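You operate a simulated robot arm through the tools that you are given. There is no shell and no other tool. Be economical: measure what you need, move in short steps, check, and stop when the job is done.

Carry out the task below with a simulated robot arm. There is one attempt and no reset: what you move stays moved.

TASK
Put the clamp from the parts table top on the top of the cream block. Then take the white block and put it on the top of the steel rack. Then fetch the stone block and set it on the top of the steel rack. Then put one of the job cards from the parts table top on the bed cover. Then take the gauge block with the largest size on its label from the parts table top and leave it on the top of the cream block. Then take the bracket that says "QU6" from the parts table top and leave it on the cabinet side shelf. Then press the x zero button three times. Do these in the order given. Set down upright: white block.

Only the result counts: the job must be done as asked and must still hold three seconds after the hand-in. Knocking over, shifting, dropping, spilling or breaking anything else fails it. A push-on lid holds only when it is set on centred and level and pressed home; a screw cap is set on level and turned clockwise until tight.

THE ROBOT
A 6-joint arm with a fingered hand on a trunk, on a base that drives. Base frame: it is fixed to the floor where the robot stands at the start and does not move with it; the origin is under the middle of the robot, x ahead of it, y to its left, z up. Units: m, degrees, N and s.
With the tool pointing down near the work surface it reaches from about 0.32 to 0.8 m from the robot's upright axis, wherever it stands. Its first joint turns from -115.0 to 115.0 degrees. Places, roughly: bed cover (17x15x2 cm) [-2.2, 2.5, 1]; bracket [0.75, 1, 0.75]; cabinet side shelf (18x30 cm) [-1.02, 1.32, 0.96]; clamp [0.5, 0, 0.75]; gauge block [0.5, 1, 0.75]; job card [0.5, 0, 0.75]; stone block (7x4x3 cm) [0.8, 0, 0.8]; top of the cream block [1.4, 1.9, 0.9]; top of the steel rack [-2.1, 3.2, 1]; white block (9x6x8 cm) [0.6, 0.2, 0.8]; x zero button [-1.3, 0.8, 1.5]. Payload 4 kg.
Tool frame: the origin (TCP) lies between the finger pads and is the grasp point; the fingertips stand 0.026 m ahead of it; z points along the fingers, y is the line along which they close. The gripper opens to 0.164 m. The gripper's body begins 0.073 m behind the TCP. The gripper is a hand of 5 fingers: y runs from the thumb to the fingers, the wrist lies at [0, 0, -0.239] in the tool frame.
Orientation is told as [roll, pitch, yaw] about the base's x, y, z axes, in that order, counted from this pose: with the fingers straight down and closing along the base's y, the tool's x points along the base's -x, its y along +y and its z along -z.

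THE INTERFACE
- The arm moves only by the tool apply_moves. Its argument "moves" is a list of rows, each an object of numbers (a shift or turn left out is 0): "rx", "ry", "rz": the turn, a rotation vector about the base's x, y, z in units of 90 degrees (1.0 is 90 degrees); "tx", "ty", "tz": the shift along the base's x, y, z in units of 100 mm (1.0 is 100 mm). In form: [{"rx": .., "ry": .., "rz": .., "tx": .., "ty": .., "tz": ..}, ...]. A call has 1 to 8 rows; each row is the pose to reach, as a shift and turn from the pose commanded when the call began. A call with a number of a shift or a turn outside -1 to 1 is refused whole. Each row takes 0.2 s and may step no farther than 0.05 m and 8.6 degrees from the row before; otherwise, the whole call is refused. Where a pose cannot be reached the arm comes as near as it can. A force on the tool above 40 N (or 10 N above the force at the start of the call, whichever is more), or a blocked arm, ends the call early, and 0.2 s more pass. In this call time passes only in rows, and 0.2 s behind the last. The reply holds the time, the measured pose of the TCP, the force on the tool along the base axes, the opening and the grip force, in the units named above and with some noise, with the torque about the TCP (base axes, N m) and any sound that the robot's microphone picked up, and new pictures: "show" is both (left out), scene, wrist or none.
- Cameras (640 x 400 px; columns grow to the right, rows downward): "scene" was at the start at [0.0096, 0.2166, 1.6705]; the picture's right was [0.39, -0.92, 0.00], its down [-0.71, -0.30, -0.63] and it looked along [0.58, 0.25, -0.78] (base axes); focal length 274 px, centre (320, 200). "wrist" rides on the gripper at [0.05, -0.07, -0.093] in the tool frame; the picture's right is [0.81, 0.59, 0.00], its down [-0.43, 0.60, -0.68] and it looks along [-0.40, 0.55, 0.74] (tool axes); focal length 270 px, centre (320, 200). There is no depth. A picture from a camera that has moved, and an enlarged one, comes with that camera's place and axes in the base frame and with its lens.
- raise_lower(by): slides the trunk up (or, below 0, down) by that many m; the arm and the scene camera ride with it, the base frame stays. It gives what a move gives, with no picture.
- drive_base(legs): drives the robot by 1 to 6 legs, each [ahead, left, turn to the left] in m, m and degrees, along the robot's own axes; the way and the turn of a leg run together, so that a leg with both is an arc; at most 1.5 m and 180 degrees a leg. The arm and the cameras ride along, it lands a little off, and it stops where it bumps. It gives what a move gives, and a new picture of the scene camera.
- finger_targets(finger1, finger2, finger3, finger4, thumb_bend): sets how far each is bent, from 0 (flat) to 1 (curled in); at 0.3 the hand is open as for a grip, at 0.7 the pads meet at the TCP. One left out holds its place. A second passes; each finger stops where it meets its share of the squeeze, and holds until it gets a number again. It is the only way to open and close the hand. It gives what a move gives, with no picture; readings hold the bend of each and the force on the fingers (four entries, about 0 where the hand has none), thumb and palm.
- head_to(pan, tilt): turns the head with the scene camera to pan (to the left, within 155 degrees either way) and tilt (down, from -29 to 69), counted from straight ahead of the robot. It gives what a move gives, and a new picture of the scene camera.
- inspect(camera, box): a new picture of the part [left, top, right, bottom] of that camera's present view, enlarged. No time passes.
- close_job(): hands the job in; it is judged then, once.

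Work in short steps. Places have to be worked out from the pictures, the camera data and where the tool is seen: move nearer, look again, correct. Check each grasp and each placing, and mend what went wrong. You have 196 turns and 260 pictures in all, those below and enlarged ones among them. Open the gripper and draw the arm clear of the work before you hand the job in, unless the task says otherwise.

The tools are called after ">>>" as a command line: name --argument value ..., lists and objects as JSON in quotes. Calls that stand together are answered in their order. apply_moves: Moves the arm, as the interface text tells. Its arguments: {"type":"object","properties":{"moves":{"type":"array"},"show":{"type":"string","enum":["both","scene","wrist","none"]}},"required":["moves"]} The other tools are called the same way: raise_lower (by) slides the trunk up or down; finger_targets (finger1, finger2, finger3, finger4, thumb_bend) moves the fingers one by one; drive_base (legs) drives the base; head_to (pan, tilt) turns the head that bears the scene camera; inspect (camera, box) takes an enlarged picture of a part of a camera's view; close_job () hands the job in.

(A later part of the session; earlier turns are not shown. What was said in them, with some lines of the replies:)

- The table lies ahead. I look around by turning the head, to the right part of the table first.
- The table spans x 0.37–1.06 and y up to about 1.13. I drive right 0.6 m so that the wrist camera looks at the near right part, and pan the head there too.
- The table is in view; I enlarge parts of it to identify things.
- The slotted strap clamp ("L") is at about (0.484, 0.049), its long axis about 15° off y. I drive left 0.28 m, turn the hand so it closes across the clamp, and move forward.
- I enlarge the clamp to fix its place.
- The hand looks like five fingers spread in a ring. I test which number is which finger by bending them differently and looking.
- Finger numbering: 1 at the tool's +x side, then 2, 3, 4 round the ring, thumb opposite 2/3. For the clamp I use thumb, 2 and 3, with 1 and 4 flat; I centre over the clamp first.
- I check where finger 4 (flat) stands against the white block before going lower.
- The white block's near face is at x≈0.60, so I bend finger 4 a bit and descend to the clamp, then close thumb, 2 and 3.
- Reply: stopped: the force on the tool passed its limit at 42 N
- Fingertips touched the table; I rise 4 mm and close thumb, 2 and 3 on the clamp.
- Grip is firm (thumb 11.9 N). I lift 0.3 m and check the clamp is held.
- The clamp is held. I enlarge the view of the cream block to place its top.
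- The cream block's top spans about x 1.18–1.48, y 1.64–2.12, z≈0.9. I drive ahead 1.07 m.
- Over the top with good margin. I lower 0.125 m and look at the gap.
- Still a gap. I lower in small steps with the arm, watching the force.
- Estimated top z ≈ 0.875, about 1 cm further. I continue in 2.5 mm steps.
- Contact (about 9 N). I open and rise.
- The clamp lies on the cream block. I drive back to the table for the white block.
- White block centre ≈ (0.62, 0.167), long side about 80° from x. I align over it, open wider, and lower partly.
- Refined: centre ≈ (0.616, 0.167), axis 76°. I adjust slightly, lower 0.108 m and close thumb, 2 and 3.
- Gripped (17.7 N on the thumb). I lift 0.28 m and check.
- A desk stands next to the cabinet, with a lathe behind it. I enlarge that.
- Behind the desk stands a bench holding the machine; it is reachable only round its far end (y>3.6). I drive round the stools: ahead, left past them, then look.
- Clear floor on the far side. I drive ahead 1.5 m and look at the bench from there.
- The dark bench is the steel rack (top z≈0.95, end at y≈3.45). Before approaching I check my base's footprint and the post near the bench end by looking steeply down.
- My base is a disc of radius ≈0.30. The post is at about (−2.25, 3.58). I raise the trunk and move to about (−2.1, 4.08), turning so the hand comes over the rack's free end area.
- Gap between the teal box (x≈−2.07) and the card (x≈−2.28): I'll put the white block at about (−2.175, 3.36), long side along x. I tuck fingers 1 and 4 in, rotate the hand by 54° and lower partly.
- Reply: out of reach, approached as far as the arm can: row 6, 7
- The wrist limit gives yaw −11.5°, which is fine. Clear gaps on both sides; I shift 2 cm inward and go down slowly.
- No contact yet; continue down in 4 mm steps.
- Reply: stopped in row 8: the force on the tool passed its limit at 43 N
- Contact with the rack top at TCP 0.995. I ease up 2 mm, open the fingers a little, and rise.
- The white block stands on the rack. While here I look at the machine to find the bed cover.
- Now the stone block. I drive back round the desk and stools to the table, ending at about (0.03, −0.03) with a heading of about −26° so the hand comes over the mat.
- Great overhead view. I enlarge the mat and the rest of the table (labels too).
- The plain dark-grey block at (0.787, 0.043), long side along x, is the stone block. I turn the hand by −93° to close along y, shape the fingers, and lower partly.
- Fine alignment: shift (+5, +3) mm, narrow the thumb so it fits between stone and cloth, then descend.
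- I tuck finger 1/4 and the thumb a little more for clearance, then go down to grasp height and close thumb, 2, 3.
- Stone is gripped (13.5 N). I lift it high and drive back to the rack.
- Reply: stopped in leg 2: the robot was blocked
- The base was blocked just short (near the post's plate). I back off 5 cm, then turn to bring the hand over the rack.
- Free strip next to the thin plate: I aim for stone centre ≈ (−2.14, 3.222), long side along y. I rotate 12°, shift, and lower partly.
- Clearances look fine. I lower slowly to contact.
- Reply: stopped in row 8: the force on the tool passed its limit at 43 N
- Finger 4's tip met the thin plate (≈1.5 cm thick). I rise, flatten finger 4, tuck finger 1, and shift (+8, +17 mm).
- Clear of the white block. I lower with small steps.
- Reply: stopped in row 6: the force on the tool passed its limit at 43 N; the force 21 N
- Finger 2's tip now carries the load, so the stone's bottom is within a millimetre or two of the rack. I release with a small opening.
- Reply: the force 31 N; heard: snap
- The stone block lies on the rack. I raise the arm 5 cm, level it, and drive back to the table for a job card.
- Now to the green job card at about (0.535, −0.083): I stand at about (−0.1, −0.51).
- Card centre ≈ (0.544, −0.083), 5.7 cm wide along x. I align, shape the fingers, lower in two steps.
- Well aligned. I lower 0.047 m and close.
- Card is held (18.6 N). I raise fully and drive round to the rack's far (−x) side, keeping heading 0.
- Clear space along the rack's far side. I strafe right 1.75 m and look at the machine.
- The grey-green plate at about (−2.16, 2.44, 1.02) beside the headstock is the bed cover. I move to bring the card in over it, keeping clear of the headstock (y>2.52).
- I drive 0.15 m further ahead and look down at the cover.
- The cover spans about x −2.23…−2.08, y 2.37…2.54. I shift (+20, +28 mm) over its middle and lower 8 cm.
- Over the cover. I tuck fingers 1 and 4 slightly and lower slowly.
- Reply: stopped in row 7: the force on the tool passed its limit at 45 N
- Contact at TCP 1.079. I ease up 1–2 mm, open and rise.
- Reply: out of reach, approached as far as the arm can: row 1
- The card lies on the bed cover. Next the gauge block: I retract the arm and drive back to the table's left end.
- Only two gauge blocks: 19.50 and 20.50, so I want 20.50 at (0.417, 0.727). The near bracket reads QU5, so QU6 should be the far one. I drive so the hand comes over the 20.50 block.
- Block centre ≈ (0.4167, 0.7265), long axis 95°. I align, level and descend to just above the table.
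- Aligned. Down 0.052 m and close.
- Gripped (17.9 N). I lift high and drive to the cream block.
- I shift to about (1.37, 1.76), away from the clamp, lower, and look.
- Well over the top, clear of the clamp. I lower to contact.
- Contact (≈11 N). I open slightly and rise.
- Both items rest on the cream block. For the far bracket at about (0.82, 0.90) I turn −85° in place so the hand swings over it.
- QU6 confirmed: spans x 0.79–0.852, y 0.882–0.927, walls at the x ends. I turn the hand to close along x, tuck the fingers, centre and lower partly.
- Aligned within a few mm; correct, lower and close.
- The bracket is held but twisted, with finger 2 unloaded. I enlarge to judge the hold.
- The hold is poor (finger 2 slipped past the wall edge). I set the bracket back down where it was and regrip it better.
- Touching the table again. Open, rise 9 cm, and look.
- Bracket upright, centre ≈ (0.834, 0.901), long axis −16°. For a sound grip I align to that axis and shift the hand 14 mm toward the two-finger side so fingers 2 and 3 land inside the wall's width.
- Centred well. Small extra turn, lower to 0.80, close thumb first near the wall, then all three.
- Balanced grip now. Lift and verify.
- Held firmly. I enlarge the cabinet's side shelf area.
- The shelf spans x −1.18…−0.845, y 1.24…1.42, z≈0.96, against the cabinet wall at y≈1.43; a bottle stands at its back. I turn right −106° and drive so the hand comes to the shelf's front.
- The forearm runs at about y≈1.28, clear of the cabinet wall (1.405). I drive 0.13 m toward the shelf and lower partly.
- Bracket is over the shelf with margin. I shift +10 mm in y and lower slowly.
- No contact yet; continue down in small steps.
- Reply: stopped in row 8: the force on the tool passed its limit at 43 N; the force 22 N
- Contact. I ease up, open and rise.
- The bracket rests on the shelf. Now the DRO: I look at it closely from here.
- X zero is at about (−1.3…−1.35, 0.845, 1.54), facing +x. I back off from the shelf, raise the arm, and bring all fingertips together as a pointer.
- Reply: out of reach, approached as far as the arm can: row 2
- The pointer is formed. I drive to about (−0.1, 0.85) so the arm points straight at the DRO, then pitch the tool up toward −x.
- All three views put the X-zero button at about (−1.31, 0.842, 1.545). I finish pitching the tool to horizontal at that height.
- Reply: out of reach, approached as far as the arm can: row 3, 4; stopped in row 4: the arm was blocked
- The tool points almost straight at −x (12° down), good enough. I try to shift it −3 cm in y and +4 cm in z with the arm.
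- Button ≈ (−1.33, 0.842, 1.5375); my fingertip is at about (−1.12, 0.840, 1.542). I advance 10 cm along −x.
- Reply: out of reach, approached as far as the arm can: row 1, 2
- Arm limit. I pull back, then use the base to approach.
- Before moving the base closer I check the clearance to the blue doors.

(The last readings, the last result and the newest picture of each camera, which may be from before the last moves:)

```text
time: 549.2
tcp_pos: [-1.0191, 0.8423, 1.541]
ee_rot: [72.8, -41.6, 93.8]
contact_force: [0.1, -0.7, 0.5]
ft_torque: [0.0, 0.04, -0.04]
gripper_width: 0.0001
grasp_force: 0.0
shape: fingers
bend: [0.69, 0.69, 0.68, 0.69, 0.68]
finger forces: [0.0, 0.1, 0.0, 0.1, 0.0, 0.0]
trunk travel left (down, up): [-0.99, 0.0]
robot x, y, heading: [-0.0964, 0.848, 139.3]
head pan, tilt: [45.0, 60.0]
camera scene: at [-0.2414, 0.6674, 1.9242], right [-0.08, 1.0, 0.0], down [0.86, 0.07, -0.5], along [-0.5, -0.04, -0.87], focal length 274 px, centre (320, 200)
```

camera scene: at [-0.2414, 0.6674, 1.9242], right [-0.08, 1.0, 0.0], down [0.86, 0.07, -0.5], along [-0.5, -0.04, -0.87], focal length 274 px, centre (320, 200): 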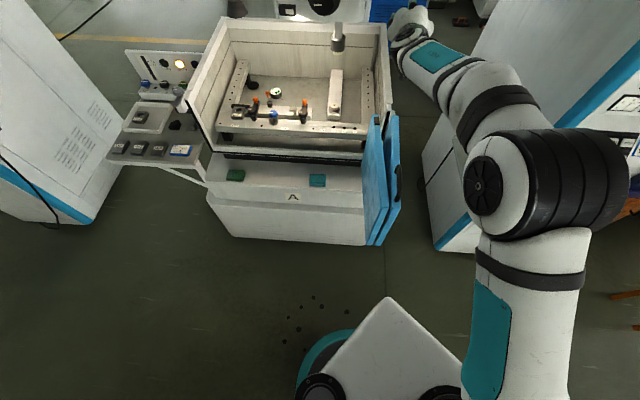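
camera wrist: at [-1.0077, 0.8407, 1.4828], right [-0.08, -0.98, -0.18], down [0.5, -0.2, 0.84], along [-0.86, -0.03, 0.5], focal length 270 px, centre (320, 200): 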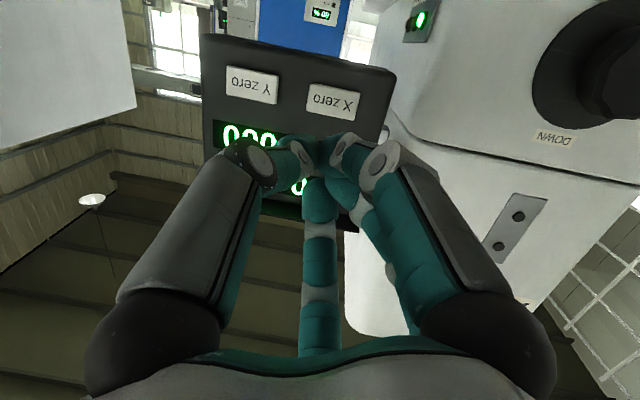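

Door tips end at x≈−0.76, so moving to x≈−0.33 is safe. I drive 0.23 m toward the DRO.

>>> drive_base --legs '[[0.174, 0.15, 0]]'

>>> inspect --camera "wrist" --box '[0, 0, 640, 400]'

>>> head_to --pan 50 --tilt 25

>>> inspect --camera "scene" --box '[360, 120, 480, 240]'

```text
time: 550.9
tcp_pos: [-1.2483, 0.8358, 1.5418]
ee_rot: [73.2, -45.4, 95.5]
contact_force: [0.4, -0.1, -0.3]
ft_torque: [0.03, 0.0, -0.01]
gripper_width: 0.0
grasp_force: 0.1
shape: fingers
bend: [0.69, 0.69, 0.68, 0.69, 0.68]
finger forces: [0.0, 0.0, 0.0, 0.1, 0.0, 0.0]
trunk travel left (down, up): [-0.99, 0.0]
robot x, y, heading: [-0.3246, 0.85, 139.4]
head pan, tilt: [45.0, 60.0]
camera scene: at [-0.4707, 0.6674, 1.9241], right [-0.08, 1.0, 0.0], down [0.86, 0.07, -0.5], along [-0.5, -0.04, -0.87], focal length 274 px, centre (320, 200)
```

scene: 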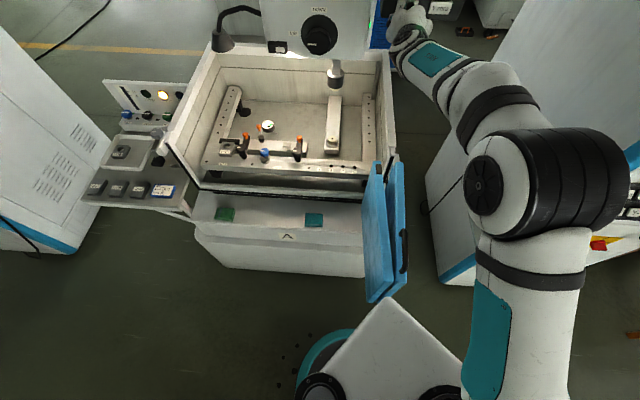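

```text
1.00 times, centred on (320, 200) of wrist (not enlarged: the box is as wide or as high as the picture)
camera zoom: at [-1.1389, 0.84, 1.4775], right [-0.08, -0.98, -0.18], down [0.5, -0.2, 0.85], along [-0.86, -0.03, 0.5], focal length 270 px, centre (320, 200)
```

zoom: 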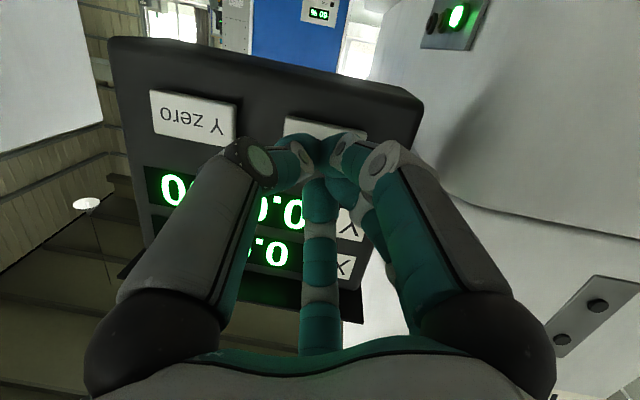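

```text
time: 551.9
tcp_pos: [-1.2479, 0.8356, 1.5422]
ee_rot: [73.1, -45.5, 95.5]
contact_force: [-0.8, 0.2, -0.1]
ft_torque: [-0.03, 0.0, -0.01]
gripper_width: 0.0002
grasp_force: 0.0
shape: fingers
bend: [0.69, 0.69, 0.68, 0.69, 0.68]
finger forces: [0.0, 0.0, 0.1, 0.0, 0.0, 0.0]
trunk travel left (down, up): [-0.99, 0.0]
robot x, y, heading: [-0.3252, 0.853, 139.5]
head pan, tilt: [50.0, 25.0]
camera scene: at [-0.4946, 0.6575, 1.9741], right [-0.16, 0.99, 0.0], down [0.42, 0.07, -0.91], along [-0.89, -0.15, -0.42], focal length 274 px, centre (320, 200)
```

scene: 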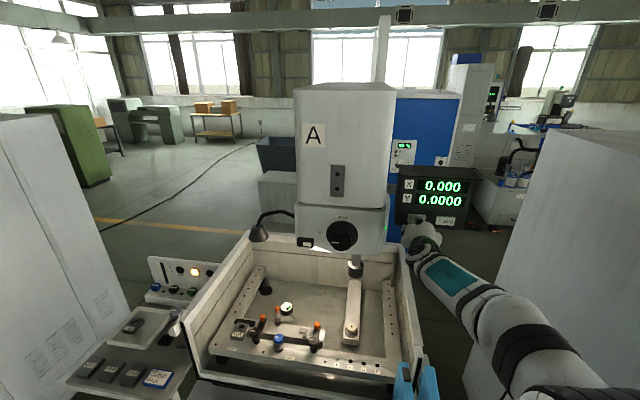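

```text
3.33 times, centred on (420, 180) of scene
camera zoom: at [-0.4946, 0.6575, 1.9741], right [-0.16, 0.99, 0.0], down [0.42, 0.07, -0.91], along [-0.89, -0.15, -0.42], focal length 912 px, centre (-13, 267)
```

zoom: 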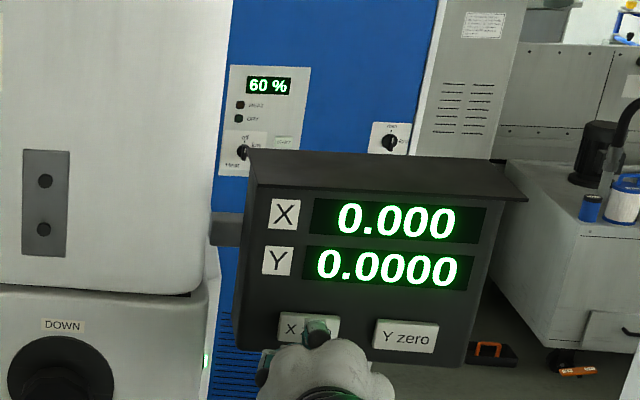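

The fingertip is right in front of X zero, about 5 cm off. I advance carefully in small steps to feel the button.

>>> apply_moves --moves '[{"tx": -0.2}, {"tx": -0.27}, {"tx": -0.32}, {"tx": -0.36}, {"tx": -0.4}, {"tx": -0.44}, {"tx": -0.48}]' --show "wrist"

```text
time: 553.5
tcp_pos: [-1.292, 0.8345, 1.5436]
ee_rot: [73.3, -45.5, 95.5]
contact_force: [12.8, -0.9, -1.0]
ft_torque: [-0.02, -0.04, 0.12]
gripper_width: 0.0002
grasp_force: 12.0
shape: fingers
bend: [0.68, 0.69, 0.69, 0.69, 0.68]
finger forces: [0.0, 11.7, 12.9, 0.0, 0.0, 0.0]
trunk travel left (down, up): [-0.99, 0.0]
robot x, y, heading: [-0.3306, 0.8527, 139.4]
head pan, tilt: [50.0, 25.0]
heard: click
camera wrist: at [-1.1828, 0.8392, 1.4795], right [-0.08, -0.98, -0.18], down [0.5, -0.2, 0.84], along [-0.86, -0.03, 0.5], focal length 270 px, centre (320, 200)
```

wrist: 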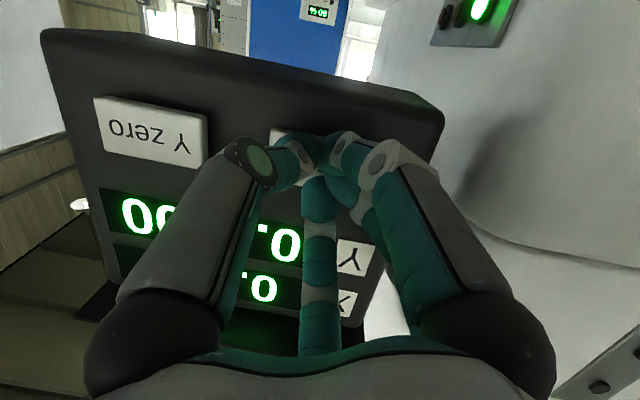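

A click at 12.8 N: the first press. I withdraw 2.5 cm and press again to the same depth.

>>> apply_moves --moves '[{"tx": 0.12}, {"tx": 0.25}, {"tx": 0.25}, {"tx": 0.12}, {"tx": 0.06}, {"tx": 0.03}, {"tx": 0.0}]' --show "none"

```text
time: 555.1
tcp_pos: [-1.293, 0.8347, 1.5447]
ee_rot: [73.3, -45.5, 95.5]
contact_force: [15.3, -0.4, -1.5]
ft_torque: [-0.03, 0.01, 0.1]
gripper_width: 0.0003
grasp_force: 13.1
shape: fingers
bend: [0.68, 0.69, 0.69, 0.69, 0.68]
finger forces: [0.0, 12.7, 13.5, 0.0, 0.2, 0.1]
trunk travel left (down, up): [-0.99, 0.0]
robot x, y, heading: [-0.3255, 0.8512, 139.2]
head pan, tilt: [50.0, 25.0]
heard: click
```

Second click. Now the third and last press.

>>> apply_moves --moves '[{"tx": 0.12}, {"tx": 0.25}, {"tx": 0.25}, {"tx": 0.12}, {"tx": 0.06}, {"tx": 0.03}, {"tx": 0.0}]' --show "none"

```text
time: 556.7
tcp_pos: [-1.2922, 0.8341, 1.5435]
ee_rot: [73.2, -45.5, 95.4]
contact_force: [15.0, -1.9, 0.3]
ft_torque: [-0.01, 0.03, 0.11]
gripper_width: 0.0
grasp_force: 13.6
shape: fingers
bend: [0.68, 0.69, 0.69, 0.69, 0.68]
finger forces: [0.1, 13.2, 13.2, 0.0, 0.0, 0.0]
trunk travel left (down, up): [-0.99, 0.0]
robot x, y, heading: [-0.3277, 0.8478, 139.6]
head pan, tilt: [50.0, 25.0]
heard: click
```

Third click. I withdraw the arm, back the base off, open the hand, and take a last look.

>>> apply_moves --moves '[{"tx": 0.3}, {"tx": 0.7}, {"tx": 1.0}]' --show "none"

>>> drive_base --legs '[[-0.17, -0.15, 0]]'

>>> finger_targets --finger1 0.3 --finger2 0.3 --finger3 0.3 --finger4 0.3 --thumb_bend 0.3

```text
time: 557.5
tcp_pos: [-1.1937, 0.837, 1.5427]
ee_rot: [73.4, -45.5, 95.4]
contact_force: [-0.3, 0.4, 0.9]
ft_torque: [-0.01, 0.0, 0.02]
gripper_width: 0.0002
grasp_force: 0.0
shape: fingers
bend: [0.69, 0.69, 0.68, 0.69, 0.68]
finger forces: [0.0, 0.0, 0.0, 0.0, 0.0, 0.0]
trunk travel left (down, up): [-0.99, 0.0]
robot x, y, heading: [-0.3263, 0.8496, 139.7]
head pan, tilt: [50.0, 25.0]
```

```text
time: 559.2
tcp_pos: [-0.9676, 0.8462, 1.5428]
ee_rot: [73.2, -45.6, 95.3]
contact_force: [0.0, -1.1, 0.2]
ft_torque: [0.0, -0.02, 0.02]
gripper_width: 0.0001
grasp_force: 0.1
shape: fingers
bend: [0.69, 0.69, 0.68, 0.69, 0.68]
finger forces: [0.0, 0.0, 0.0, 0.1, 0.1, 0.1]
trunk travel left (down, up): [-0.99, 0.0]
robot x, y, heading: [-0.1, 0.8578, 139.0]
head pan, tilt: [50.0, 25.0]
camera scene: at [-0.2693, 0.6641, 1.9743], right [-0.16, 0.99, 0.0], down [0.42, 0.07, -0.91], along [-0.9, -0.14, -0.42], focal length 274 px, centre (320, 200)
```

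scene: 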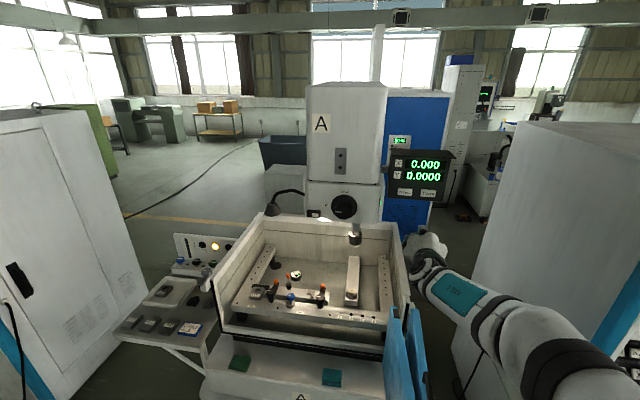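

```text
time: 560.2
tcp_pos: [-0.9684, 0.8468, 1.5406]
ee_rot: [73.2, -45.4, 95.2]
contact_force: [-0.1, 0.0, 0.7]
ft_torque: [0.0, 0.01, 0.01]
gripper_width: 0.0903
grasp_force: 0.2
shape: fingers
bend: [0.3, 0.3, 0.3, 0.3, 0.3]
finger forces: [0.0, 0.1, 0.0, 0.0, 0.1, 0.1]
trunk travel left (down, up): [-0.99, 0.0]
robot x, y, heading: [-0.1011, 0.857, 139.0]
head pan, tilt: [50.0, 25.0]
```

All placements are done, the button clicked three times, and the hand is open and clear. I hand in.

>>> close_job

```text
The job is handed in.
```

I did all seven steps in the order given and handed the job in; the checker's verdict has not come back.

- **Cream block:** the clamp and the 20.50 gauge block (the other read 19.50) are on its top.
- **Steel rack:** the white block stands upright on it, with the stone block lying beside it.
- **Bed cover:** the green UE9 job card lies on it.
- **Cabinet side shelf:** the QU6 bracket is on it. My first grip on the bracket was poor, so I set it back on the table and gripped it again.
- **X zero button:** I heard a click on each of the three presses.

Two things could count against the "nothing else disturbed" rule:
- On the second trip to the rack my base was stopped near the plate of the post at its end. I saw nothing moved and backed off.
- The microphone picked up a snap as I rose from placing the stone block. I saw no damage and did not find the cause.
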